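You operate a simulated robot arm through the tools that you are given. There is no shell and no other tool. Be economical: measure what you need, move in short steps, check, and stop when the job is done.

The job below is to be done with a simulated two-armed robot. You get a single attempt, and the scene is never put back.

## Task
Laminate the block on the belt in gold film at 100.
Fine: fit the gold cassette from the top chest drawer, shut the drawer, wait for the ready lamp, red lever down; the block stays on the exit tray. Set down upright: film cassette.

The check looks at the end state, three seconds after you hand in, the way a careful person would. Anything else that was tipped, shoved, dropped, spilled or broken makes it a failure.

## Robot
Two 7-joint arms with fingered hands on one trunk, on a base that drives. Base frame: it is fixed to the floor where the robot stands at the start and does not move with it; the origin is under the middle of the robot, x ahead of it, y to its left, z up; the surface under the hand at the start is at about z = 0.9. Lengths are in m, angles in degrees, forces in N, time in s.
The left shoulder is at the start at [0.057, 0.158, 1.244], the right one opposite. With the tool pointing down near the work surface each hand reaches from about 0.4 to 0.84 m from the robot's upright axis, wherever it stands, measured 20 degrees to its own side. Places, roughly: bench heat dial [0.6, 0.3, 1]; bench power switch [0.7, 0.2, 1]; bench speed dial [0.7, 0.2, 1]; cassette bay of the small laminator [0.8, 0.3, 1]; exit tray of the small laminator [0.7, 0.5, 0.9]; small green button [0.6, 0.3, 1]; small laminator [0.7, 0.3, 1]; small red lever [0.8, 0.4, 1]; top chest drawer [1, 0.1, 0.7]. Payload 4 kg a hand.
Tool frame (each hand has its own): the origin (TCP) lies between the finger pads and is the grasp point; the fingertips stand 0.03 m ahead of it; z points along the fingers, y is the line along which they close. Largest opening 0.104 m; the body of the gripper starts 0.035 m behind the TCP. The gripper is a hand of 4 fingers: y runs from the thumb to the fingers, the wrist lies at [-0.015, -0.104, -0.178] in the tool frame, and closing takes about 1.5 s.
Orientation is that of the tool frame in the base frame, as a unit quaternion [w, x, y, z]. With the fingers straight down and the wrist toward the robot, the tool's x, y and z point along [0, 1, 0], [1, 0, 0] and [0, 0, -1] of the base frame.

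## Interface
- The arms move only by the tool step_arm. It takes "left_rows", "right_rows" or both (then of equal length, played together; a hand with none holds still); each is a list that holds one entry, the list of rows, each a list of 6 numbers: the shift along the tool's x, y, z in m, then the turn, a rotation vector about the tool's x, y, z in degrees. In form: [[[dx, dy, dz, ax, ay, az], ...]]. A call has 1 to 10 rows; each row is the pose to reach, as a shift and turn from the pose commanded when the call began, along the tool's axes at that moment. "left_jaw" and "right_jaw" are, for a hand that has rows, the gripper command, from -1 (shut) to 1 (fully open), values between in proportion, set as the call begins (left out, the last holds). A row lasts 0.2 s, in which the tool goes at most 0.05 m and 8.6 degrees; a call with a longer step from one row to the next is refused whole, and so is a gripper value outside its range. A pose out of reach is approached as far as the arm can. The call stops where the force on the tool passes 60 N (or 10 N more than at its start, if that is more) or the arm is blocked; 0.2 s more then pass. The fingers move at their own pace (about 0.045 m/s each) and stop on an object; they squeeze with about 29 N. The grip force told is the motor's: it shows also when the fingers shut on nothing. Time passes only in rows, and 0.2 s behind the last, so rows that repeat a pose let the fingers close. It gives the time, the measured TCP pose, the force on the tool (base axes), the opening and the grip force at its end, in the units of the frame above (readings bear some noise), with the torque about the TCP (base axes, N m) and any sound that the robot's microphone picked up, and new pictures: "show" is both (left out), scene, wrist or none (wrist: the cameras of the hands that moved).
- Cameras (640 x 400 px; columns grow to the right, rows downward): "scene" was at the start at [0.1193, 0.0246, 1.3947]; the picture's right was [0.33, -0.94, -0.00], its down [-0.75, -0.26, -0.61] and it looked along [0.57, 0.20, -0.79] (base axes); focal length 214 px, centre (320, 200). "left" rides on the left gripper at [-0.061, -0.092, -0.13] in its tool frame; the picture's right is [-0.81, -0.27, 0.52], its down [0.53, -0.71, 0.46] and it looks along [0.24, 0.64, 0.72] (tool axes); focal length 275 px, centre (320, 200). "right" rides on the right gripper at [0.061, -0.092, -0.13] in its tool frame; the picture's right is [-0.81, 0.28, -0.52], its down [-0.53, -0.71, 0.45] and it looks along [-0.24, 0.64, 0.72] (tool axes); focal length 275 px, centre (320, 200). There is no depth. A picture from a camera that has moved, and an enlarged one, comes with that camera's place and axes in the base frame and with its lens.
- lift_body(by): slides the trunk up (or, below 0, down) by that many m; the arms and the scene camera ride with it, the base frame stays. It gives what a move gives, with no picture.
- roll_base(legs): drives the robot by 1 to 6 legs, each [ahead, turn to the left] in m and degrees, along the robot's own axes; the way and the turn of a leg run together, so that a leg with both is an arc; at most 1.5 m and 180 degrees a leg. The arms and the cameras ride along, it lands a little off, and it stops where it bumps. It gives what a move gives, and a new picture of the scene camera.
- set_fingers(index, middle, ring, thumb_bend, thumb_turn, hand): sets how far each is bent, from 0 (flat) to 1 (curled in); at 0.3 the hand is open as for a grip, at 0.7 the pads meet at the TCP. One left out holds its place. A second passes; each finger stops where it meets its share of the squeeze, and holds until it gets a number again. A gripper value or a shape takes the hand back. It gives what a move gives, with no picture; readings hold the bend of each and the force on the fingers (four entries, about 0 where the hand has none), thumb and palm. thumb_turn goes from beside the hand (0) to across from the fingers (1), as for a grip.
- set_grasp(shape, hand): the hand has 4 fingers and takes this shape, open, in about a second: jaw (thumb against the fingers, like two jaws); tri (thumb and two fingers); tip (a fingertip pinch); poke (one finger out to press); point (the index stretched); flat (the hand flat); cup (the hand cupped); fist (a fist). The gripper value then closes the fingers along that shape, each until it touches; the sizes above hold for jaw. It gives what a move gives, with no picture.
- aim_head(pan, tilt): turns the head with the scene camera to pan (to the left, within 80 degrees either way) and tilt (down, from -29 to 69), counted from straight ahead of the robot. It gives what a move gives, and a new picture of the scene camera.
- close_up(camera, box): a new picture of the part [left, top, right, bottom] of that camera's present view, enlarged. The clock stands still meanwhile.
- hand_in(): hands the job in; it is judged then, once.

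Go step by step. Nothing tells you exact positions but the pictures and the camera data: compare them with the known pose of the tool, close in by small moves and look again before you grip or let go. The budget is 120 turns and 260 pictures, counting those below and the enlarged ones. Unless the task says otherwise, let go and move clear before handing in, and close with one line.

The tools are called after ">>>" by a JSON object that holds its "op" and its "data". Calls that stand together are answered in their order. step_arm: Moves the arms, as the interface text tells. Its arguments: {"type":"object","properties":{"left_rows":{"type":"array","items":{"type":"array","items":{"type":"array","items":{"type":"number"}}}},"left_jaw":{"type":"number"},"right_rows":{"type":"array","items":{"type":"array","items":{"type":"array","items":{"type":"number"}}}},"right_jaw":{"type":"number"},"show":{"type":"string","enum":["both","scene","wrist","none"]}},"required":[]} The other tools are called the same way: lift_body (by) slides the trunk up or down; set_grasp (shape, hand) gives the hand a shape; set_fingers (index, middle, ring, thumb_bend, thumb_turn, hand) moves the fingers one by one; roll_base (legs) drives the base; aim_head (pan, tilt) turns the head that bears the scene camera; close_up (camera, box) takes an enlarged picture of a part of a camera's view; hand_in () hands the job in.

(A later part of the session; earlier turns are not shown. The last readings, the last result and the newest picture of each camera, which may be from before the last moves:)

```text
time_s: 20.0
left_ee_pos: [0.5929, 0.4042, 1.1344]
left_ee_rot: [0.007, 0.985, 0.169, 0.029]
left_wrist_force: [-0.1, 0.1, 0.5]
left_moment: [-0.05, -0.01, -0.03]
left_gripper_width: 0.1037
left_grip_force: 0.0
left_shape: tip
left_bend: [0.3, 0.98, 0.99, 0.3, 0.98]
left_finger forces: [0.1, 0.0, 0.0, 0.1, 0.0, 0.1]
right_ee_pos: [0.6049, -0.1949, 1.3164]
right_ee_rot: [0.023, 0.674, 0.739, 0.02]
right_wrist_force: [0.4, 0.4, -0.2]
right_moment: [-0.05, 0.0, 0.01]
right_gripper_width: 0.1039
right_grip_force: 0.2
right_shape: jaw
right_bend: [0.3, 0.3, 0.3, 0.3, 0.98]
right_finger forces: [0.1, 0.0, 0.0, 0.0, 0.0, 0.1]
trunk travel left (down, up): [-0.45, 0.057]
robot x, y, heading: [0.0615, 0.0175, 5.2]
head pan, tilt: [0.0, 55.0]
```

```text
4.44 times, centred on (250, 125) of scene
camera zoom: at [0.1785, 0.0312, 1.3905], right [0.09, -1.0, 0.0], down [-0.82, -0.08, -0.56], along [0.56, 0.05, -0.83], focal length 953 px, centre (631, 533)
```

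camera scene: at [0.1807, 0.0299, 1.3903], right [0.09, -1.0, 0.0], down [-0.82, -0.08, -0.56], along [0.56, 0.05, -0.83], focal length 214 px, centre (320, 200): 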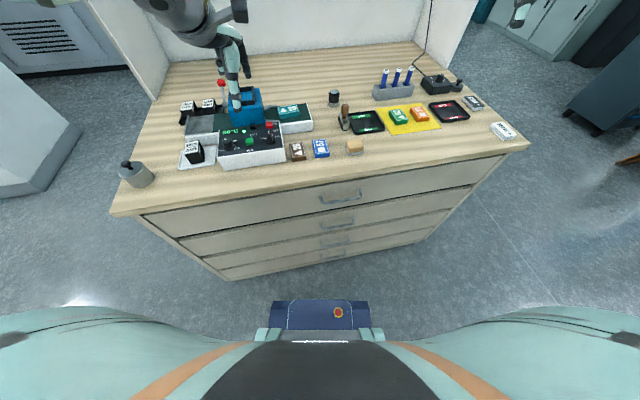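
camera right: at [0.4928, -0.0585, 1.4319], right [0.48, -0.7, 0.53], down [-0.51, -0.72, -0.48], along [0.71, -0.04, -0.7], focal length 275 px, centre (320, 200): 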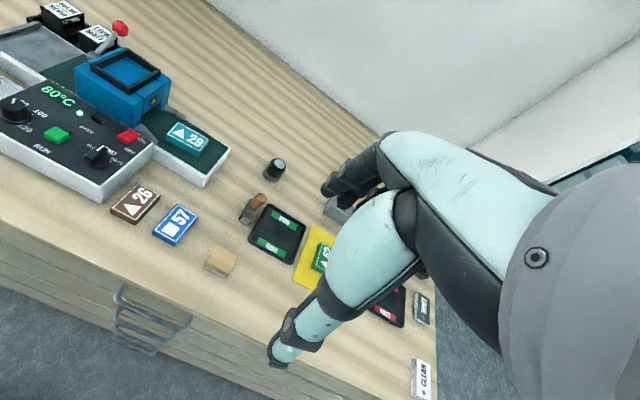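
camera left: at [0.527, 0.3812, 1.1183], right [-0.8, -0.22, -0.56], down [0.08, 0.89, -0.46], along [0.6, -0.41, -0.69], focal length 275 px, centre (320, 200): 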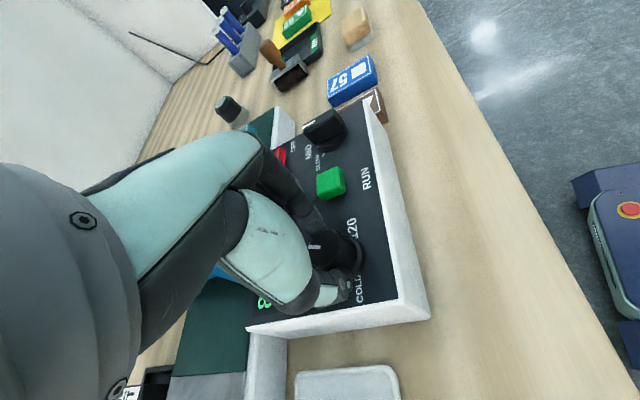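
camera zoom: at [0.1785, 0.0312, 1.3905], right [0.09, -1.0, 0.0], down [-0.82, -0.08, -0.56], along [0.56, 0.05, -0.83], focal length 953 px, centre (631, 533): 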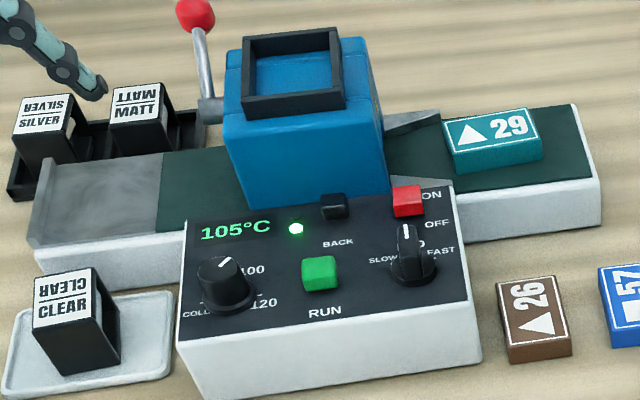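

The dial is stepless: the display reads 105 °C, so I must go back about 12°. I regrip at the right height and first check whether the pointer shifted.

>>> {"op": "step_arm", "data": {"left_rows": [[[0.003, 0.02, 0.02, 0, 0, -7], [0.006, 0.045, 0.05, 0, 0, -14], [0.01, 0.074, 0.075, 0, 0, -20], [0.01, 0.074, 0.105, 0, 0, -20]]], "show": "wrist"}}

```text
time_s: 21.0
left_ee_pos: [0.6355, 0.3364, 1.0289]
left_ee_rot: [0.011, 0.94, 0.339, 0.027]
left_wrist_force: [0.5, -0.9, -0.7]
left_moment: [0.0, 0.0, 0.01]
left_gripper_width: 0.1038
left_grip_force: 0.1
left_shape: tip
left_bend: [0.3, 0.98, 0.99, 0.3, 0.98]
left_finger forces: [0.0, 0.0, 0.0, 0.0, 0.1, 0.1]
right_ee_pos: [0.6056, -0.1955, 1.3153]
right_ee_rot: [0.022, 0.673, 0.739, 0.02]
right_wrist_force: [0.1, 0.2, -0.2]
right_moment: [-0.02, 0.0, 0.01]
right_gripper_width: 0.1039
right_grip_force: 0.0
right_shape: jaw
right_bend: [0.3, 0.3, 0.3, 0.3, 0.98]
right_finger forces: [0.1, 0.1, 0.1, 0.0, 0.1, 0.0]
trunk travel left (down, up): [-0.45, 0.057]
robot x, y, heading: [0.0631, 0.0188, 5.0]
head pan, tilt: [0.0, 55.0]
camera left: at [0.5214, 0.3695, 1.1546], right [-0.77, -0.31, -0.56], down [-0.02, 0.89, -0.46], along [0.64, -0.34, -0.69], focal length 275 px, centre (320, 200)
```

left: 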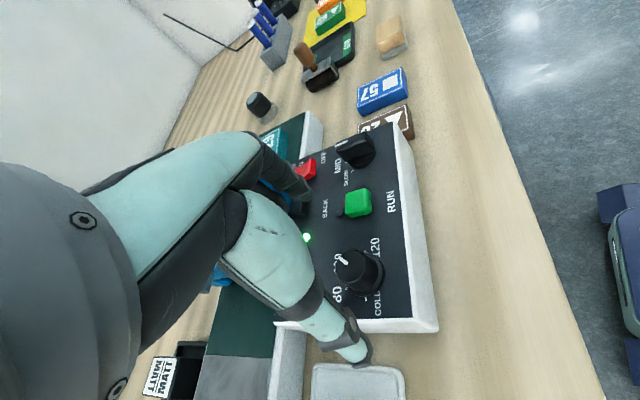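

Well aligned. I lower to grip height and close.

>>> {"op": "step_arm", "data": {"left_rows": [[[0, -0.003, 0.018, 0, 0, 0], [0, -0.003, 0.035, 0, 0, 0]]], "show": "none"}}

>>> {"op": "step_arm", "data": {"left_rows": [[[0, 0, 0, 0, 0, 0], [0, 0, 0, 0, 0, 0], [0, 0, 0, 0, 0, 0], [0, 0, 0, 0, 0, 0], [0, 0, 0, 0, 0, 0], [0, 0, 0, 0, 0, 0], [0, 0, 0, 0, 0, 0], [0, 0, 0, 0, 0, 0], [0, 0, 0, 0, 0, 0]]], "left_jaw": -1, "show": "none"}}

>>> {"op": "close_up", "data": {"camera": "left", "box": [240, 140, 460, 340]}}

>>> {"op": "close_up", "data": {"camera": "scene", "box": [190, 80, 310, 170]}}

```text
time_s: 21.6
left_ee_pos: [0.634, 0.338, 0.9935]
left_ee_rot: [0.012, 0.941, 0.338, 0.026]
left_wrist_force: [0.4, 0.0, -0.3]
left_moment: [0.0, -0.01, 0.0]
left_gripper_width: 0.1036
left_grip_force: 0.0
left_shape: tip
left_bend: [0.3, 0.98, 0.99, 0.3, 0.98]
left_finger forces: [0.0, 0.0, 0.0, 0.1, 0.0, 0.1]
right_ee_pos: [0.6059, -0.1957, 1.3156]
right_ee_rot: [0.022, 0.673, 0.739, 0.02]
right_wrist_force: [-0.3, -0.7, 0.6]
right_moment: [0.03, 0.04, 0.04]
right_gripper_width: 0.104
right_grip_force: 0.1
right_shape: jaw
right_bend: [0.3, 0.3, 0.3, 0.3, 0.98]
right_finger forces: [0.0, 0.0, 0.0, 0.1, 0.1, 0.1]
trunk travel left (down, up): [-0.45, 0.057]
robot x, y, heading: [0.0588, 0.0201, 5.1]
head pan, tilt: [0.0, 55.0]
```

```text
time_s: 23.6
left_ee_pos: [0.6342, 0.3368, 0.9956]
left_ee_rot: [0.011, 0.941, 0.337, 0.027]
left_wrist_force: [-0.2, 2.0, 0.0]
left_moment: [0.03, -0.03, 0.0]
left_gripper_width: 0.0212
left_grip_force: 29.1
left_shape: tip
left_bend: [0.72, 1.0, 1.0, 0.74, 1.0]
left_finger forces: [25.6, 0.0, 0.0, 0.0, 25.3, 0.1]
right_ee_pos: [0.6051, -0.1964, 1.3143]
right_ee_rot: [0.022, 0.673, 0.739, 0.021]
right_wrist_force: [-0.3, -0.8, 0.2]
right_moment: [0.01, 0.02, 0.02]
right_gripper_width: 0.1041
right_grip_force: 0.0
right_shape: jaw
right_bend: [0.3, 0.3, 0.3, 0.3, 0.98]
right_finger forces: [0.1, 0.1, 0.0, 0.0, 0.0, 0.1]
trunk travel left (down, up): [-0.45, 0.057]
robot x, y, heading: [0.0607, 0.0209, 5.3]
head pan, tilt: [0.0, 55.0]
```

```text
2.00 times, centred on (350, 240) of left
camera zoom: at [0.5201, 0.3693, 1.1205], right [-0.77, -0.31, -0.56], down [-0.02, 0.89, -0.46], along [0.64, -0.34, -0.69], focal length 551 px, centre (260, 120)
```

zoom: 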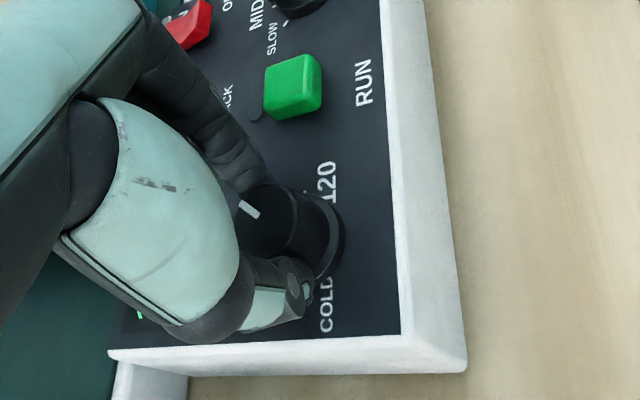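

```text
4.44 times, centred on (250, 125) of scene
camera zoom: at [0.1798, 0.0296, 1.3904], right [0.09, -1.0, 0.0], down [-0.82, -0.08, -0.56], along [0.56, 0.05, -0.83], focal length 953 px, centre (631, 533)
```

zoom: 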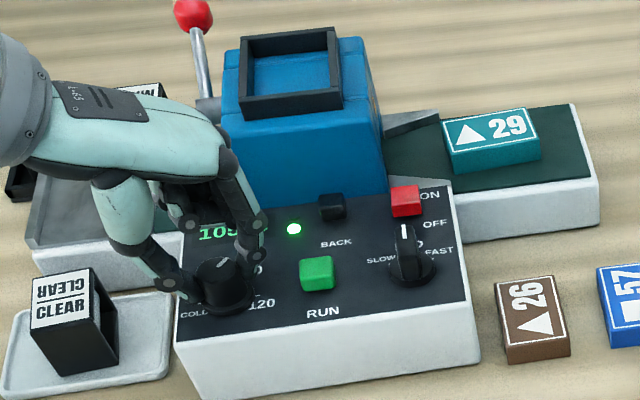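

Clean grip, and the lamp is still green so nothing moved. I turn back 12° and watch the display.

>>> {"op": "step_arm", "data": {"left_rows": [[[0, 0, 0, 0, 0, -6], [0, 0, 0, 0, 0, -12], [0, 0, 0, 0, 0, -12]]], "show": "none"}}

>>> {"op": "step_arm", "data": {"left_rows": [[[0, 0, 0, 0, 0, 0], [0, 0, 0, 0, 0, 0], [0, 0, 0, 0, 0, 0], [0, 0, 0, 0, 0, 0], [0, 0, -0.03, 0, 0, 0], [0, 0, -0.07, 0, 0, 0], [0, -0.03, -0.11, 0, 0, 0], [0, -0.07, -0.13, 0, 0, 0]]], "left_jaw": 1, "show": "none"}}

>>> {"op": "close_up", "data": {"camera": "scene", "box": [190, 80, 310, 170]}}

```text
time_s: 24.4
left_ee_pos: [0.6332, 0.3372, 0.9949]
left_ee_rot: [0.015, 0.9, 0.436, 0.025]
left_wrist_force: [-1.3, 0.9, 0.4]
left_moment: [0.06, 0.01, -0.04]
left_gripper_width: 0.0209
left_grip_force: 28.9
left_shape: tip
left_bend: [0.72, 1.0, 1.0, 0.74, 1.0]
left_finger forces: [26.0, 0.0, 0.0, 0.0, 26.3, 0.0]
right_ee_pos: [0.6042, -0.1972, 1.3162]
right_ee_rot: [0.022, 0.673, 0.739, 0.021]
right_wrist_force: [-0.5, 0.1, -0.2]
right_moment: [0.01, -0.05, 0.01]
right_gripper_width: 0.1042
right_grip_force: 0.0
right_shape: jaw
right_bend: [0.3, 0.3, 0.3, 0.3, 0.98]
right_finger forces: [0.0, 0.0, 0.0, 0.0, 0.0, 0.0]
trunk travel left (down, up): [-0.45, 0.057]
robot x, y, heading: [0.0552, 0.016, 5.4]
head pan, tilt: [0.0, 55.0]
```

```text
time_s: 26.2
left_ee_pos: [0.5722, 0.3821, 1.1224]
left_ee_rot: [0.015, 0.9, 0.436, 0.027]
left_wrist_force: [0.5, 0.0, 0.4]
left_moment: [-0.02, 0.0, 0.03]
left_gripper_width: 0.1039
left_grip_force: 0.1
left_shape: tip
left_bend: [0.3, 0.98, 0.99, 0.3, 0.98]
left_finger forces: [0.0, 0.1, 0.0, 0.1, 0.0, 0.0]
right_ee_pos: [0.6024, -0.1951, 1.3179]
right_ee_rot: [0.022, 0.673, 0.739, 0.02]
right_wrist_force: [-0.2, 0.2, -0.2]
right_moment: [-0.02, 0.01, 0.0]
right_gripper_width: 0.1039
right_grip_force: 0.0
right_shape: jaw
right_bend: [0.3, 0.3, 0.3, 0.3, 0.98]
right_finger forces: [0.1, 0.0, 0.1, 0.0, 0.0, 0.1]
trunk travel left (down, up): [-0.45, 0.057]
robot x, y, heading: [0.0602, 0.0164, 5.3]
head pan, tilt: [0.0, 55.0]
```

```text
4.44 times, centred on (250, 125) of scene
camera zoom: at [0.1771, 0.0309, 1.3906], right [0.09, -1.0, 0.0], down [-0.82, -0.08, -0.56], along [0.56, 0.05, -0.83], focal length 953 px, centre (631, 533)
```

zoom: 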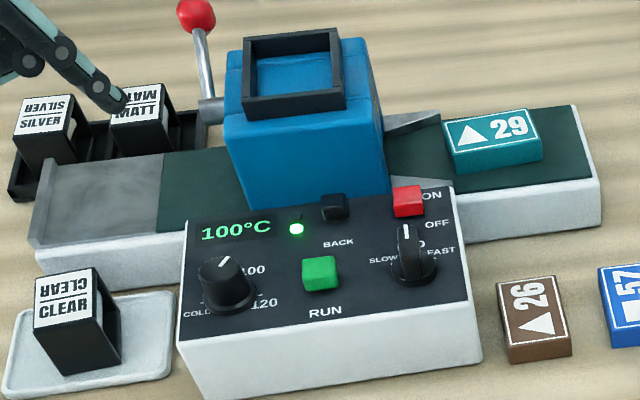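

The display reads 100 °C with the lamp green. I retract the left hand, square up to the chest and back off to make room for the drawer.

>>> {"op": "step_arm", "data": {"left_rows": [[[-0.015, -0.031, -0.03, 0, 0, -6], [-0.03, -0.062, -0.06, 0, 0, -12], [-0.045, -0.094, -0.09, 0, 0, -18], [-0.06, -0.125, -0.1, 0, 0, -24], [-0.075, -0.156, -0.1, 0, 0, -30], [-0.085, -0.188, -0.1, 0, 0, -36]]], "left_jaw": 1, "show": "none"}}

>>> {"op": "roll_base", "data": {"legs": [[0, 12.2], [-0.17, 0]]}}

>>> {"op": "close_up", "data": {"camera": "scene", "box": [300, 130, 480, 242]}}

```text
time_s: 27.6
left_ee_pos: [0.363, 0.4292, 1.2085]
left_ee_rot: [0.019, 0.721, 0.693, 0.021]
left_wrist_force: [-0.9, 0.1, 0.6]
left_moment: [0.04, 0.0, -0.01]
left_gripper_width: 0.1038
left_grip_force: 0.0
left_shape: tip
left_bend: [0.3, 0.98, 0.99, 0.3, 0.98]
left_finger forces: [0.1, 0.0, 0.0, 0.0, 0.0, 0.0]
right_ee_pos: [0.6043, -0.1975, 1.3157]
right_ee_rot: [0.022, 0.674, 0.738, 0.021]
right_wrist_force: [0.4, 0.5, -0.4]
right_moment: [0.0, -0.01, 0.03]
right_gripper_width: 0.1037
right_grip_force: 0.1
right_shape: jaw
right_bend: [0.3, 0.3, 0.3, 0.3, 0.98]
right_finger forces: [0.0, 0.1, 0.0, 0.1, 0.0, 0.1]
trunk travel left (down, up): [-0.45, 0.057]
robot x, y, heading: [0.0576, 0.0183, 5.2]
head pan, tilt: [0.0, 55.0]
```

```text
time_s: 30.0
left_ee_pos: [0.1184, 0.4366, 1.2063]
left_ee_rot: [0.016, 0.644, 0.764, 0.02]
left_wrist_force: [0.3, 0.5, 0.9]
left_moment: [0.02, 0.01, 0.0]
left_gripper_width: 0.104
left_grip_force: 0.1
left_shape: tip
left_bend: [0.3, 0.98, 0.99, 0.3, 0.98]
left_finger forces: [0.0, 0.0, 0.0, 0.1, 0.0, 0.0]
right_ee_pos: [0.4871, -0.1249, 1.3114]
right_ee_rot: [0.017, 0.59, 0.807, 0.019]
right_wrist_force: [0.7, -0.4, -0.2]
right_moment: [-0.02, 0.0, -0.02]
right_gripper_width: 0.1041
right_grip_force: 0.1
right_shape: jaw
right_bend: [0.3, 0.3, 0.3, 0.3, 0.98]
right_finger forces: [0.0, 0.0, 0.0, 0.1, 0.0, 0.0]
trunk travel left (down, up): [-0.45, 0.057]
robot x, y, heading: [-0.0993, -0.0319, 17.6]
head pan, tilt: [0.0, 55.0]
camera scene: at [0.0214, 0.0056, 1.3896], right [0.3, -0.95, 0.0], down [-0.79, -0.25, -0.56], along [0.53, 0.17, -0.83], focal length 214 px, centre (320, 200)
```

scene: 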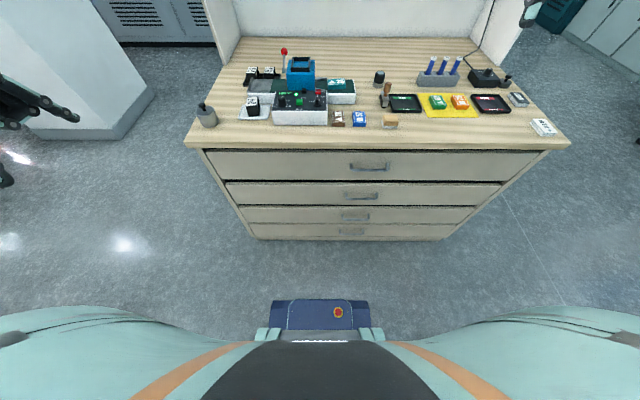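

```text
3.56 times, centred on (390, 186) of scene
camera zoom: at [0.0214, 0.0056, 1.3896], right [0.3, -0.95, 0.0], down [-0.79, -0.25, -0.56], along [0.53, 0.17, -0.83], focal length 763 px, centre (71, 250)
```

zoom: 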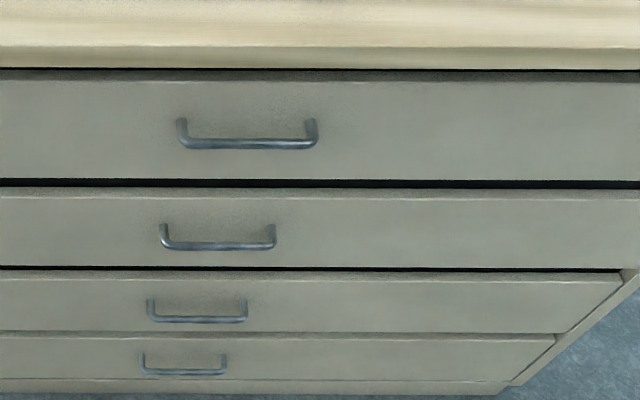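

I drop the trunk by 0.3 m with both hands in front of the edge, then pitch the right hand forward to grip the top drawer's bar from ahead.

>>> {"op": "lift_body", "data": {"by": -0.3}}

>>> {"op": "step_arm", "data": {"right_rows": [[[0.01, -0.005, 0.02, -8, 0, 0], [0.02, -0.01, 0.04, -16, 0, 0], [0.03, -0.015, 0.06, -24, 0, 0], [0.04, -0.02, 0.08, -32, 0, 0], [0.05, -0.025, 0.1, -40, 0, 0], [0.06, -0.03, 0.12, -48, 0, 0], [0.07, -0.035, 0.14, -56, 0, 0], [0.08, -0.04, 0.16, -64, 0, 0], [0.09, -0.04, 0.18, -72, 0, 0], [0.096, -0.04, 0.2, -80, 0, 0]]]}}

```text
time_s: 33.0
left_ee_pos: [0.0988, 0.4301, 0.912]
left_ee_rot: [0.02, 0.643, 0.765, 0.027]
left_wrist_force: [0.2, 0.2, 0.4]
left_moment: [0.01, 0.02, 0.01]
left_gripper_width: 0.104
left_grip_force: 0.1
left_shape: tip
left_bend: [0.3, 0.98, 0.99, 0.3, 0.98]
left_finger forces: [0.1, 0.0, 0.0, 0.0, 0.0, 0.0]
right_ee_pos: [0.4645, -0.1319, 1.0208]
right_ee_rot: [0.023, 0.591, 0.806, 0.027]
right_wrist_force: [-0.3, 0.5, 0.7]
right_moment: [0.0, -0.01, 0.0]
right_gripper_width: 0.1038
right_grip_force: 0.0
right_shape: jaw
right_bend: [0.3, 0.3, 0.3, 0.3, 0.98]
right_finger forces: [0.0, 0.0, 0.0, 0.1, 0.0, 0.0]
trunk travel left (down, up): [-0.15, 0.357]
robot x, y, heading: [-0.1, -0.0317, 17.7]
head pan, tilt: [0.0, 55.0]
```

```text
time_s: 35.2
left_ee_pos: [0.0985, 0.4307, 0.912]
left_ee_rot: [0.021, 0.643, 0.765, 0.027]
left_wrist_force: [-0.4, 0.3, -0.8]
left_moment: [-0.01, -0.01, -0.01]
left_gripper_width: 0.1042
left_grip_force: 0.1
left_shape: tip
left_bend: [0.3, 0.98, 0.99, 0.3, 0.98]
left_finger forces: [0.0, 0.1, 0.0, 0.1, 0.0, 0.0]
right_ee_pos: [0.4445, -0.0874, 0.9213]
right_ee_rot: [0.222, 0.548, 0.749, 0.3]
right_wrist_force: [0.0, 0.4, -0.3]
right_moment: [0.0, 0.0, 0.0]
right_gripper_width: 0.104
right_grip_force: 0.0
right_shape: jaw
right_bend: [0.3, 0.3, 0.3, 0.3, 0.98]
right_finger forces: [0.0, 0.0, 0.0, 0.0, 0.0, 0.0]
right hand out of reach, approached as far as the arm can: row 5, 6, 7, 8, 9, 10
trunk travel left (down, up): [-0.15, 0.357]
robot x, y, heading: [-0.0992, -0.0351, 17.5]
head pan, tilt: [0.0, 55.0]
camera scene: at [0.0096, 0.0023, 1.0903], right [0.3, -0.95, 0.0], down [-0.79, -0.25, -0.56], along [0.54, 0.17, -0.83], focal length 214 px, centre (320, 200)
camera right: at [0.2754, -0.075, 0.9519], right [0.09, -0.82, 0.57], down [-0.03, -0.57, -0.82], along [1.0, 0.06, -0.07], focal length 275 px, centre (320, 200)
```

scene: 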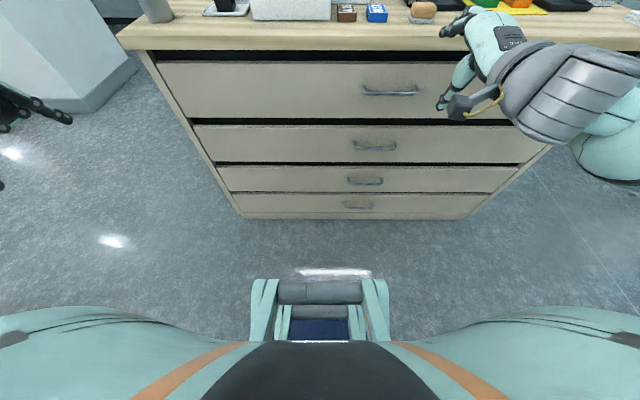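
right: 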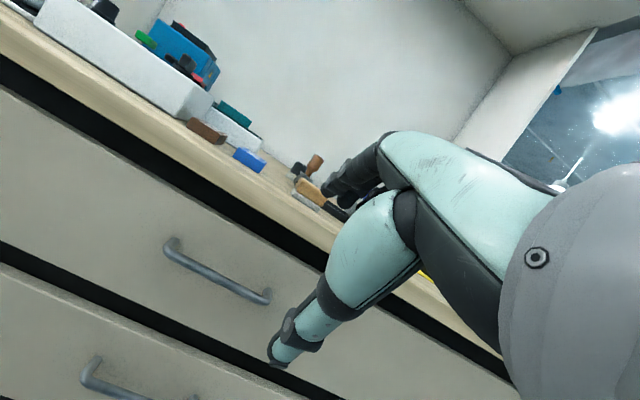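

The bar triangulates to about n 0.57, right 0.18, z 0.78. The hand stopped at 45° of pitch, so I lower the trunk more and try to level it further.

>>> {"op": "lift_body", "data": {"by": -0.14}}

>>> {"op": "step_arm", "data": {"right_rows": [[[0, 0, 0, -7, 0, 0], [0, 0, 0, -14, 0, 0], [0, 0, 0, -21, 0, 0], [0, 0, 0, -28, 0, 0]]]}}

```text
time_s: 36.9
left_ee_pos: [0.0987, 0.4305, 0.7721]
left_ee_rot: [0.02, 0.643, 0.765, 0.028]
left_wrist_force: [-0.2, -0.3, 0.4]
left_moment: [-0.01, -0.02, -0.02]
left_gripper_width: 0.1038
left_grip_force: 0.1
left_shape: tip
left_bend: [0.3, 0.98, 0.99, 0.3, 0.98]
left_finger forces: [0.0, 0.0, 0.1, 0.0, 0.1, 0.0]
right_ee_pos: [0.4434, -0.0869, 0.7808]
right_ee_rot: [0.224, 0.549, 0.748, 0.3]
right_wrist_force: [0.5, 0.2, -0.2]
right_moment: [0.01, -0.01, -0.03]
right_gripper_width: 0.1043
right_grip_force: 0.1
right_shape: jaw
right_bend: [0.3, 0.3, 0.3, 0.3, 0.98]
right_finger forces: [0.0, 0.1, 0.0, 0.1, 0.1, 0.0]
trunk travel left (down, up): [-0.01, 0.497]
robot x, y, heading: [-0.1011, -0.0335, 17.8]
head pan, tilt: [0.0, 55.0]
```

```text
time_s: 37.9
left_ee_pos: [0.0983, 0.4296, 0.7726]
left_ee_rot: [0.02, 0.644, 0.765, 0.026]
left_wrist_force: [-0.2, -0.6, 0.4]
left_moment: [-0.03, 0.01, -0.02]
left_gripper_width: 0.1038
left_grip_force: 0.1
left_shape: tip
left_bend: [0.3, 0.98, 0.99, 0.3, 0.98]
left_finger forces: [0.0, 0.0, 0.0, 0.1, 0.0, 0.0]
right_ee_pos: [0.4437, -0.0867, 0.7794]
right_ee_rot: [0.224, 0.549, 0.748, 0.3]
right_wrist_force: [-0.2, 0.0, 0.1]
right_moment: [-0.02, 0.01, -0.03]
right_gripper_width: 0.104
right_grip_force: 0.1
right_shape: jaw
right_bend: [0.3, 0.3, 0.3, 0.3, 0.98]
right_finger forces: [0.0, 0.2, 0.0, 0.1, 0.0, 0.0]
right hand out of reach, approached as far as the arm can: row 1, 2, 3, 4
trunk travel left (down, up): [-0.01, 0.497]
robot x, y, heading: [-0.1013, -0.0338, 18.0]
head pan, tilt: [0.0, 55.0]
camera scene: at [0.0079, 0.0017, 0.9504], right [0.3, -0.95, 0.0], down [-0.79, -0.25, -0.56], along [0.54, 0.17, -0.83], focal length 214 px, centre (320, 200)
camera right: at [0.2752, -0.075, 0.812], right [0.09, -0.82, 0.57], down [-0.03, -0.57, -0.82], along [1.0, 0.06, -0.07], focal length 275 px, centre (320, 200)
```

scene: 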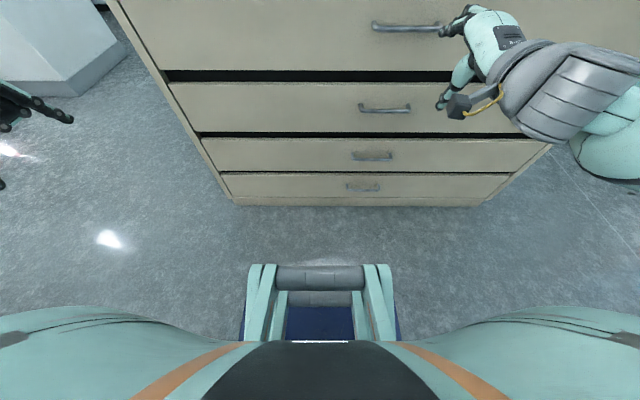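
right: 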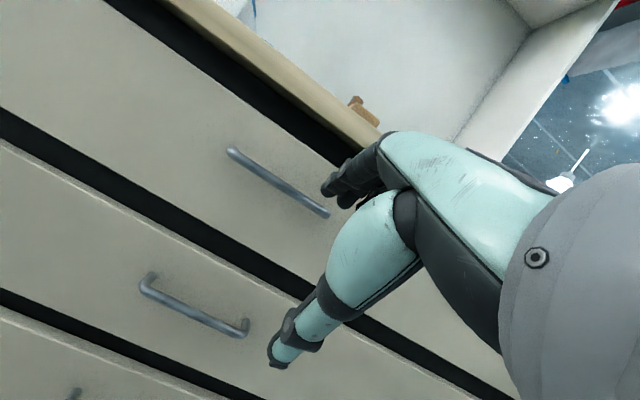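

The bar now fixes at n 0.568, z 0.779; 45° is this arm's limit, so I grip diagonally. I half-close the fingers and move to just before the bar.

>>> {"op": "step_arm", "data": {"right_rows": [[[0.011, 0.03, 0.0, 0, 0, 0], [0.022, 0.062, 0.01, 0, 0, 0], [0.033, 0.094, 0.02, 0, 0, 0], [0.033, 0.124, 0.04, 0, 0, 0], [0.033, 0.124, 0.04, 0, 0, 0]]], "right_jaw": 0.2}}

>>> {"op": "close_up", "data": {"camera": "right", "box": [160, 80, 460, 380]}}

```text
time_s: 39.1
left_ee_pos: [0.0985, 0.4304, 0.7724]
left_ee_rot: [0.021, 0.643, 0.765, 0.028]
left_wrist_force: [-0.3, 0.0, 0.6]
left_moment: [0.0, 0.01, 0.03]
left_gripper_width: 0.1037
left_grip_force: 0.1
left_shape: tip
left_bend: [0.3, 0.98, 0.99, 0.3, 0.98]
left_finger forces: [0.0, 0.0, 0.0, 0.0, 0.0, 0.0]
right_ee_pos: [0.5465, -0.0185, 0.8357]
right_ee_rot: [0.222, 0.547, 0.749, 0.3]
right_wrist_force: [-0.3, -0.2, -0.6]
right_moment: [0.02, 0.02, -0.01]
right_gripper_width: 0.0627
right_grip_force: 0.1
right_shape: jaw
right_bend: [0.29, 0.4, 0.37, 0.64, 1.0]
right_finger forces: [0.1, 0.0, 0.1, 0.1, 0.1, 0.0]
trunk travel left (down, up): [-0.01, 0.497]
robot x, y, heading: [-0.0987, -0.0354, 17.7]
head pan, tilt: [0.0, 55.0]
camera scene: at [0.0078, 0.0017, 0.9504], right [0.3, -0.95, 0.0], down [-0.79, -0.25, -0.56], along [0.54, 0.17, -0.83], focal length 214 px, centre (320, 200)
camera right: at [0.3776, -0.0064, 0.8668], right [0.09, -0.82, 0.57], down [-0.03, -0.57, -0.82], along [1.0, 0.06, -0.07], focal length 275 px, centre (320, 200)
```

scene: 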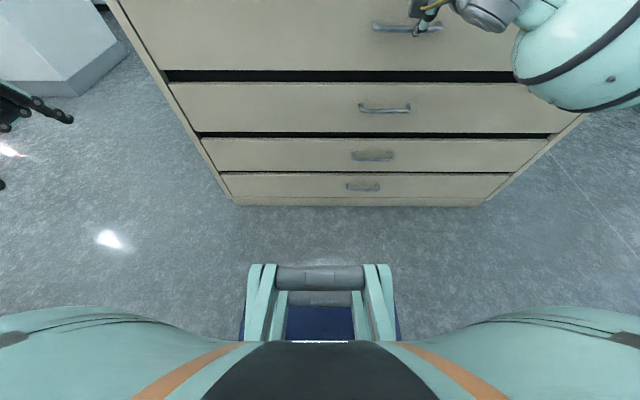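
right: 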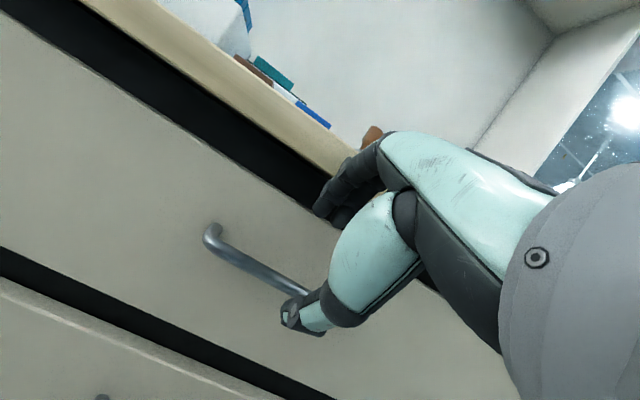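

```text
1.33 times, centred on (310, 230) of right
camera zoom: at [0.3776, -0.0064, 0.8668], right [0.09, -0.82, 0.57], down [-0.03, -0.57, -0.82], along [1.0, 0.06, -0.07], focal length 367 px, centre (333, 160)
```

zoom: 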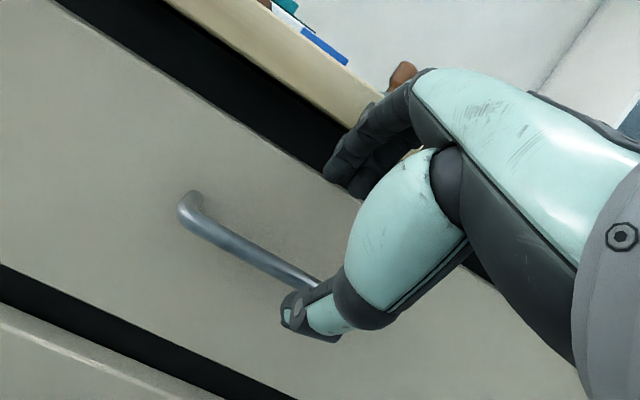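

The open fingers straddle the bar's height. I advance along the fingers and watch contact.

>>> {"op": "step_arm", "data": {"right_rows": [[[0, 0, 0.02, 0, 0, 0], [0, 0, 0.04, 0, 0, 0], [0, 0, 0.055, 0, 0, 0]]], "show": "wrist"}}

>>> {"op": "close_up", "data": {"camera": "scene", "box": [350, 0, 470, 75]}}

```text
time_s: 39.9
left_ee_pos: [0.0977, 0.43, 0.7731]
left_ee_rot: [0.021, 0.643, 0.765, 0.028]
left_wrist_force: [0.5, -0.4, 0.0]
left_moment: [-0.03, 0.01, 0.03]
left_gripper_width: 0.1039
left_grip_force: 0.1
left_shape: tip
left_bend: [0.3, 0.98, 0.99, 0.3, 0.98]
left_finger forces: [0.0, 0.0, 0.1, 0.0, 0.1, 0.0]
right_ee_pos: [0.5804, -0.0069, 0.7999]
right_ee_rot: [0.223, 0.547, 0.748, 0.301]
right_wrist_force: [-3.6, -0.8, 1.5]
right_moment: [-0.04, -0.18, -0.03]
right_gripper_width: 0.0618
right_grip_force: 0.0
right_shape: jaw
right_bend: [0.29, 0.41, 0.37, 0.64, 1.0]
right_finger forces: [0.3, 3.4, 0.0, 0.0, 0.0, 0.1]
trunk travel left (down, up): [-0.01, 0.497]
robot x, y, heading: [-0.0995, -0.0333, 17.3]
head pan, tilt: [0.0, 55.0]
camera right: at [0.4123, 0.0039, 0.83], right [0.09, -0.82, 0.57], down [-0.03, -0.57, -0.82], along [1.0, 0.06, -0.07], focal length 275 px, centre (320, 200)
```

right: 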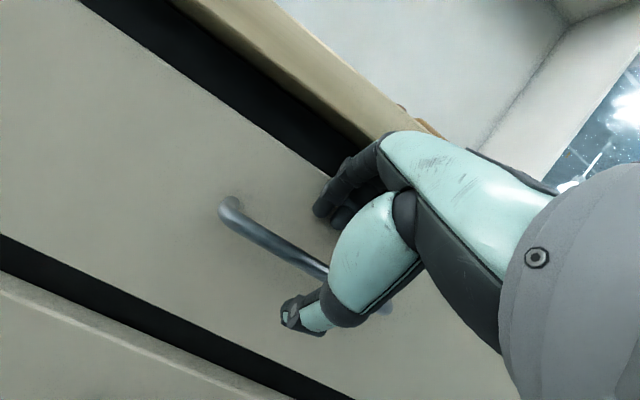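

```text
5.33 times, centred on (410, 38) of scene
camera zoom: at [0.0072, 0.0017, 0.9505], right [0.3, -0.95, 0.0], down [-0.79, -0.25, -0.56], along [0.54, 0.17, -0.83], focal length 1144 px, centre (-160, 1067)
```

zoom: 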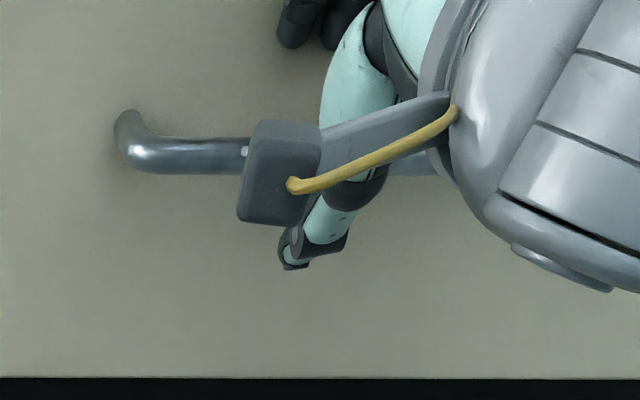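

The fingertips lightly touch the drawer face above the bar, the thumb is below. I close the hand.

>>> {"op": "step_arm", "data": {"right_rows": [[[0, 0, 0, 0, 0, 0], [0, 0, 0, 0, 0, 0], [0, 0, 0, 0, 0, 0], [0, 0, 0, 0, 0, 0], [0, 0, 0, 0, 0, 0], [0, 0, 0, 0, 0, 0], [0, 0, 0, 0, 0, 0], [0, 0, 0, 0, 0, 0]]], "right_jaw": -1, "show": "wrist"}}

>>> {"op": "close_up", "data": {"camera": "scene", "box": [350, 0, 470, 75]}}

```text
time_s: 41.7
left_ee_pos: [0.0955, 0.4305, 0.7728]
left_ee_rot: [0.022, 0.643, 0.765, 0.029]
left_wrist_force: [0.2, -0.8, 1.0]
left_moment: [0.01, -0.01, 0.0]
left_gripper_width: 0.1038
left_grip_force: 0.1
left_shape: tip
left_bend: [0.3, 0.98, 0.99, 0.3, 0.98]
left_finger forces: [0.0, 0.1, 0.0, 0.0, 0.0, 0.0]
right_ee_pos: [0.5796, -0.0074, 0.8006]
right_ee_rot: [0.224, 0.546, 0.749, 0.302]
right_wrist_force: [-29.6, -2.8, 3.1]
right_moment: [-0.04, 0.63, 0.0]
right_gripper_width: 0.0001
right_grip_force: 29.0
right_shape: jaw
right_bend: [0.7, 0.75, 0.7, 0.5, 1.0]
right_finger forces: [0.1, 0.1, 0.1, 0.1, 39.4, 0.1]
trunk travel left (down, up): [-0.01, 0.497]
robot x, y, heading: [-0.0971, -0.0346, 17.8]
head pan, tilt: [0.0, 55.0]
camera right: at [0.4096, 0.0042, 0.8314], right [0.09, -0.82, 0.57], down [-0.02, -0.57, -0.82], along [1.0, 0.06, -0.07], focal length 275 px, centre (320, 200)
```

right: 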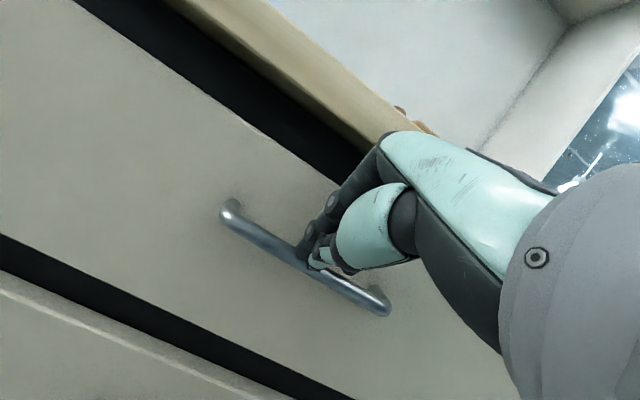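

```text
5.33 times, centred on (410, 38) of scene
camera zoom: at [0.0045, 0.0013, 0.9508], right [0.3, -0.95, 0.0], down [-0.79, -0.25, -0.57], along [0.54, 0.17, -0.82], focal length 1144 px, centre (-160, 1067)
```

zoom: 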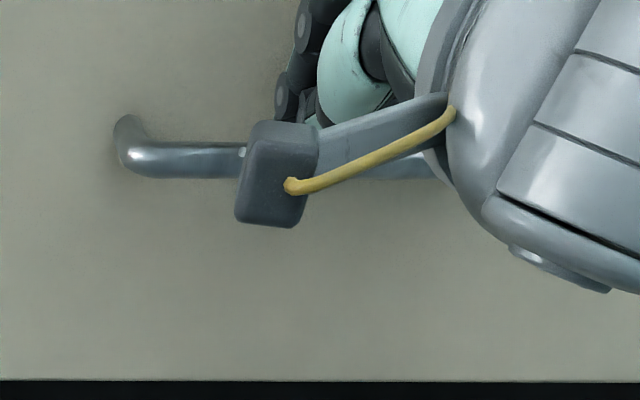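

The hand closed just above the bar, on nothing but the thumb. I reopen, sink about 2 cm straight down and close again.

>>> {"op": "step_arm", "data": {"right_rows": [[[0, 0, 0, 0, 0, 0], [0, 0, 0, 0, 0, 0], [0, 0, 0, 0, 0, 0], [0, 0, 0, 0, 0, 0], [0, 0, 0, 0, 0, 0], [0, -0.006, 0.008, 0, 0, 0], [0, -0.012, 0.015, 0, 0, 0], [0, -0.015, 0.02, 0, 0, 0]]], "right_jaw": 0.2, "show": "wrist"}}

>>> {"op": "step_arm", "data": {"right_rows": [[[0, 0, 0, 0, 0, 0], [0, 0, 0, 0, 0, 0], [0, 0, 0, 0, 0, 0], [0, 0, 0, 0, 0, 0], [0, 0, 0, 0, 0, 0], [0, 0, 0, 0, 0, 0], [0, 0, 0, 0, 0, 0], [0, 0, 0, 0, 0, 0]]], "right_jaw": -1, "show": "wrist"}}

```text
time_s: 43.5
left_ee_pos: [0.0971, 0.4295, 0.7732]
left_ee_rot: [0.021, 0.643, 0.765, 0.029]
left_wrist_force: [0.2, 0.8, 0.0]
left_moment: [0.02, 0.0, -0.03]
left_gripper_width: 0.1037
left_grip_force: 0.0
left_shape: tip
left_bend: [0.3, 0.98, 0.99, 0.3, 0.98]
left_finger forces: [0.0, 0.0, 0.0, 0.0, 0.0, 0.1]
right_ee_pos: [0.5797, -0.0006, 0.7782]
right_ee_rot: [0.221, 0.543, 0.752, 0.301]
right_wrist_force: [-13.1, -1.8, 4.8]
right_moment: [0.03, -0.48, 0.06]
right_gripper_width: 0.0597
right_grip_force: 0.0
right_shape: jaw
right_bend: [0.74, 0.42, 0.37, 0.65, 1.0]
right_finger forces: [2.6, 10.2, 0.0, 0.0, 0.0, 0.1]
right hand out of reach, approached as far as the arm can: row 7, 8
trunk travel left (down, up): [-0.01, 0.497]
robot x, y, heading: [-0.0986, -0.0318, 17.8]
head pan, tilt: [0.0, 55.0]
camera right: at [0.4119, 0.0076, 0.8105], right [0.1, -0.82, 0.57], down [-0.02, -0.57, -0.82], along [0.99, 0.07, -0.07], focal length 275 px, centre (320, 200)
```

right: 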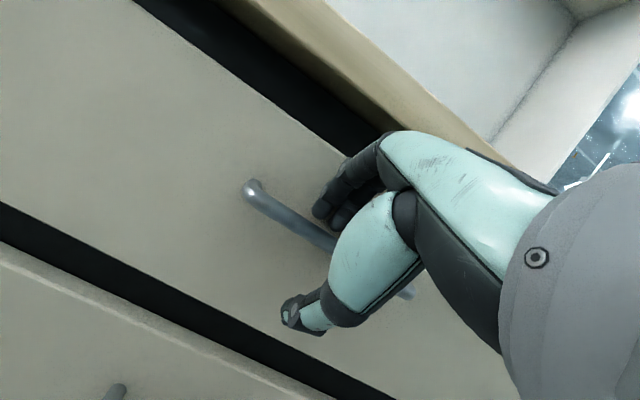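

```text
time_s: 45.3
left_ee_pos: [0.0994, 0.4295, 0.7724]
left_ee_rot: [0.02, 0.643, 0.765, 0.028]
left_wrist_force: [0.3, 0.7, 0.7]
left_moment: [-0.01, -0.02, -0.01]
left_gripper_width: 0.104
left_grip_force: 0.0
left_shape: tip
left_bend: [0.3, 0.98, 0.99, 0.3, 0.98]
left_finger forces: [0.0, 0.1, 0.0, 0.1, 0.0, 0.0]
right_ee_pos: [0.5829, -0.0026, 0.7721]
right_ee_rot: [0.217, 0.544, 0.754, 0.298]
right_wrist_force: [-9.8, -3.4, -22.6]
right_moment: [-0.13, 0.34, -0.01]
right_gripper_width: 0.0077
right_grip_force: 29.7
right_shape: jaw
right_bend: [0.75, 0.56, 0.53, 0.47, 1.0]
right_finger forces: [8.3, 1.8, 0.5, 0.1, 29.9, 0.0]
trunk travel left (down, up): [-0.01, 0.497]
robot x, y, heading: [-0.0973, -0.0323, 17.8]
head pan, tilt: [0.0, 55.0]
camera right: at [0.4149, 0.0065, 0.8056], right [0.1, -0.82, 0.57], down [-0.03, -0.57, -0.82], along [0.99, 0.07, -0.08], focal length 275 px, centre (320, 200)
```

right: 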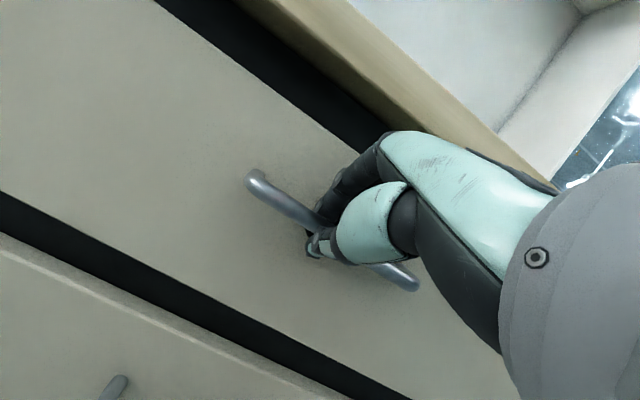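

The bar now sits between thumb and fingers (gap 8 mm). I test the pull by rolling back 6 cm.

>>> {"op": "roll_base", "data": {"legs": [[-0.06, 0]]}}

>>> {"op": "close_up", "data": {"camera": "right", "box": [0, 0, 640, 400]}}

```text
time_s: 46.2
left_ee_pos: [0.0429, 0.4114, 0.7718]
left_ee_rot: [0.019, 0.642, 0.766, 0.027]
left_wrist_force: [-1.1, 0.0, -0.2]
left_moment: [0.0, -0.02, -0.02]
left_gripper_width: 0.1039
left_grip_force: 0.1
left_shape: tip
left_bend: [0.3, 0.98, 0.99, 0.3, 0.98]
left_finger forces: [0.0, 0.0, 0.1, 0.0, 0.1, 0.0]
right_ee_pos: [0.5265, -0.0217, 0.7718]
right_ee_rot: [0.219, 0.545, 0.753, 0.297]
right_wrist_force: [0.5, 4.1, -23.4]
right_moment: [-0.13, 0.4, 0.07]
right_gripper_width: 0.0074
right_grip_force: 28.8
right_shape: jaw
right_bend: [0.75, 0.56, 0.53, 0.47, 1.0]
right_finger forces: [10.5, 3.1, 1.4, 0.1, 25.8, 0.0]
trunk travel left (down, up): [-0.01, 0.497]
robot x, y, heading: [-0.1556, -0.0518, 17.8]
head pan, tilt: [0.0, 55.0]
camera scene: at [-0.047, -0.0163, 0.9501], right [0.3, -0.95, 0.0], down [-0.79, -0.25, -0.56], along [0.53, 0.17, -0.83], focal length 214 px, centre (320, 200)
```

scene: 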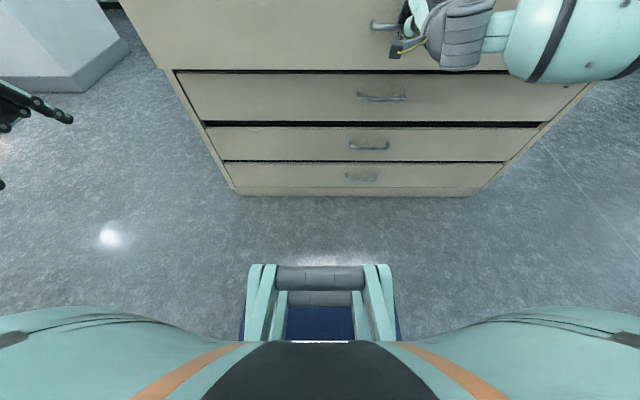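

```text
1.00 times, centred on (320, 200) of right (not enlarged: the box is as wide or as high as the picture)
camera zoom: at [0.3586, -0.0117, 0.8055], right [0.1, -0.82, 0.57], down [-0.03, -0.57, -0.82], along [0.99, 0.07, -0.08], focal length 275 px, centre (320, 200)
```

zoom: 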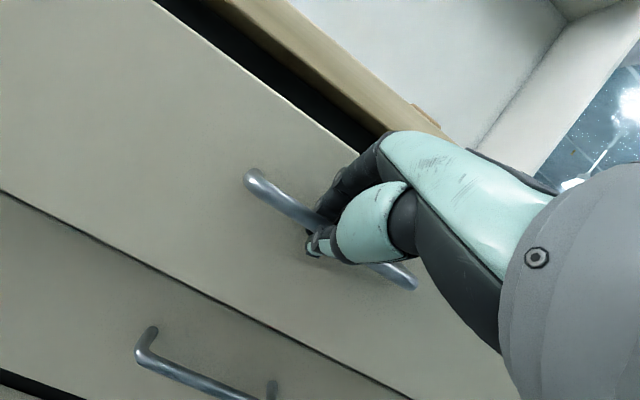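

The drawer slides with the hand. I pull another 0.2 m, slowly in short legs.

>>> {"op": "roll_base", "data": {"legs": [[-0.1, 0], [-0.1, 0]]}}

```text
time_s: 48.2
left_ee_pos: [-0.1512, 0.3521, 0.7752]
left_ee_rot: [0.023, 0.642, 0.766, 0.031]
left_wrist_force: [0.1, -0.6, 0.6]
left_moment: [0.02, -0.04, -0.04]
left_gripper_width: 0.104
left_grip_force: 0.1
left_shape: tip
left_bend: [0.3, 0.98, 0.99, 0.3, 0.98]
left_finger forces: [0.0, 0.0, 0.0, 0.0, 0.0, 0.1]
right_ee_pos: [0.3326, -0.0815, 0.7743]
right_ee_rot: [0.22, 0.544, 0.753, 0.298]
right_wrist_force: [0.1, 5.2, -30.8]
right_moment: [-0.2, 0.52, 0.13]
right_gripper_width: 0.007
right_grip_force: 29.5
right_shape: jaw
right_bend: [0.75, 0.56, 0.53, 0.46, 1.0]
right_finger forces: [11.4, 4.3, 1.2, 0.1, 27.8, 0.0]
trunk travel left (down, up): [-0.01, 0.497]
robot x, y, heading: [-0.3443, -0.1118, 17.8]
head pan, tilt: [0.0, 55.0]
camera scene: at [-0.2315, -0.0753, 0.95], right [0.31, -0.95, 0.0], down [-0.79, -0.25, -0.56], along [0.53, 0.17, -0.83], focal length 214 px, centre (320, 200)
```

scene: 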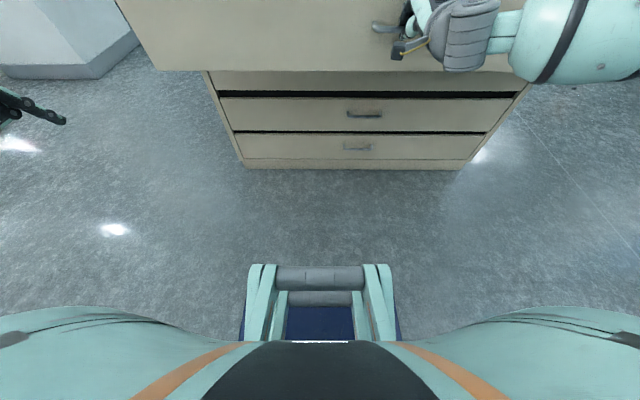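

The drawer is open about 26 cm. I release the bar, back the hand off, raise the trunk and look in.

>>> {"op": "step_arm", "data": {"right_rows": [[[0, 0, 0, 0, 0, 0], [0, 0, 0, 0, 0, 0], [0, 0, 0, 0, 0, 0], [0, 0, 0, 0, 0, 0], [0, 0, 0, 0, 0, 0], [0, 0.012, -0.015, 0, 0, 0], [0, 0.02, -0.03, 0, 0, 0], [0, 0.02, -0.06, 0, 0, 0], [0, 0.0, -0.1, 0, 0, 0], [0, -0.03, -0.13, 0, 0, 0]]], "right_jaw": 0.2, "show": "wrist"}}

>>> {"op": "lift_body", "data": {"by": 0.44}}

>>> {"op": "aim_head", "data": {"pan": 0, "tilt": 50}}

```text
time_s: 50.4
left_ee_pos: [-0.1613, 0.3461, 0.7802]
left_ee_rot: [0.026, 0.642, 0.765, 0.039]
left_wrist_force: [0.5, 0.0, 0.4]
left_moment: [-0.02, -0.01, -0.01]
left_gripper_width: 0.1038
left_grip_force: 0.1
left_shape: tip
left_bend: [0.3, 0.98, 0.99, 0.3, 0.98]
left_finger forces: [0.0, 0.0, 0.0, 0.1, 0.1, 0.0]
right_ee_pos: [0.2166, -0.1216, 0.858]
right_ee_rot: [0.224, 0.543, 0.751, 0.303]
right_wrist_force: [-0.4, -0.6, 1.3]
right_moment: [0.01, 0.02, -0.03]
right_gripper_width: 0.0619
right_grip_force: 0.0
right_shape: jaw
right_bend: [0.29, 0.41, 0.37, 0.65, 1.0]
right_finger forces: [0.1, 0.0, 0.0, 0.1, 0.0, 0.1]
trunk travel left (down, up): [-0.01, 0.497]
robot x, y, heading: [-0.3425, -0.1109, 18.0]
head pan, tilt: [0.0, 55.0]
camera right: at [0.0476, -0.1116, 0.8875], right [0.1, -0.82, 0.57], down [-0.02, -0.57, -0.82], along [1.0, 0.07, -0.07], focal length 275 px, centre (320, 200)
```

right: 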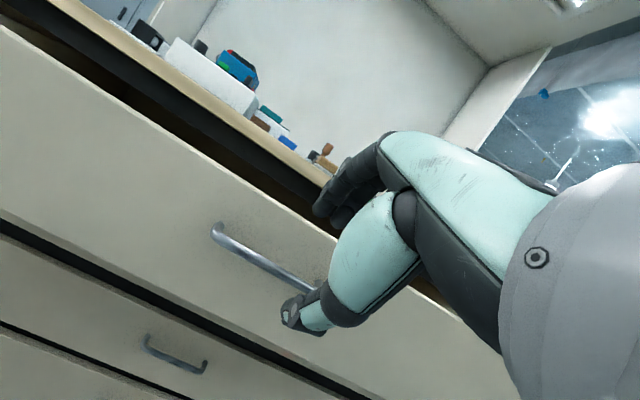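

```text
refused: 0.44 is not a number from -0.4 to 0.4
```

```text
time_s: 51.0
left_ee_pos: [-0.1617, 0.3475, 0.7807]
left_ee_rot: [0.026, 0.641, 0.766, 0.038]
left_wrist_force: [0.4, 0.1, -0.2]
left_moment: [0.0, 0.02, 0.01]
left_gripper_width: 0.1038
left_grip_force: 0.0
left_shape: tip
left_bend: [0.3, 0.98, 0.99, 0.3, 0.98]
left_finger forces: [0.0, 0.0, 0.0, 0.1, 0.0, 0.1]
right_ee_pos: [0.217, -0.12, 0.857]
right_ee_rot: [0.224, 0.542, 0.75, 0.304]
right_wrist_force: [0.0, 0.2, 0.5]
right_moment: [0.01, 0.01, 0.0]
right_gripper_width: 0.062
right_grip_force: 0.0
right_shape: jaw
right_bend: [0.29, 0.41, 0.37, 0.65, 1.0]
right_finger forces: [0.0, 0.0, 0.1, 0.0, 0.0, 0.1]
trunk travel left (down, up): [-0.01, 0.497]
robot x, y, heading: [-0.3454, -0.1067, 17.9]
head pan, tilt: [0.0, 50.0]
camera scene: at [-0.2295, -0.0742, 0.9568], right [0.31, -0.95, 0.0], down [-0.74, -0.24, -0.63], along [0.6, 0.19, -0.77], focal length 214 px, centre (320, 200)
```

scene: 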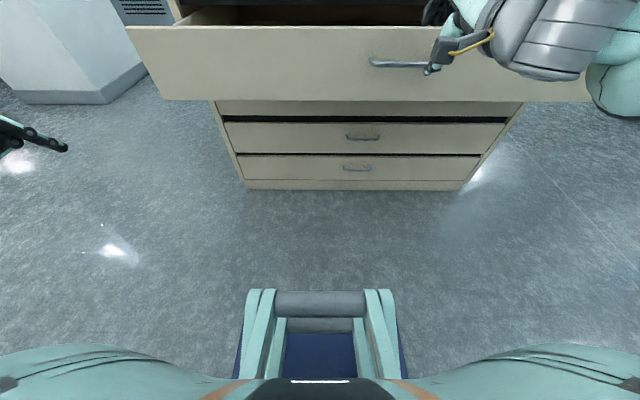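

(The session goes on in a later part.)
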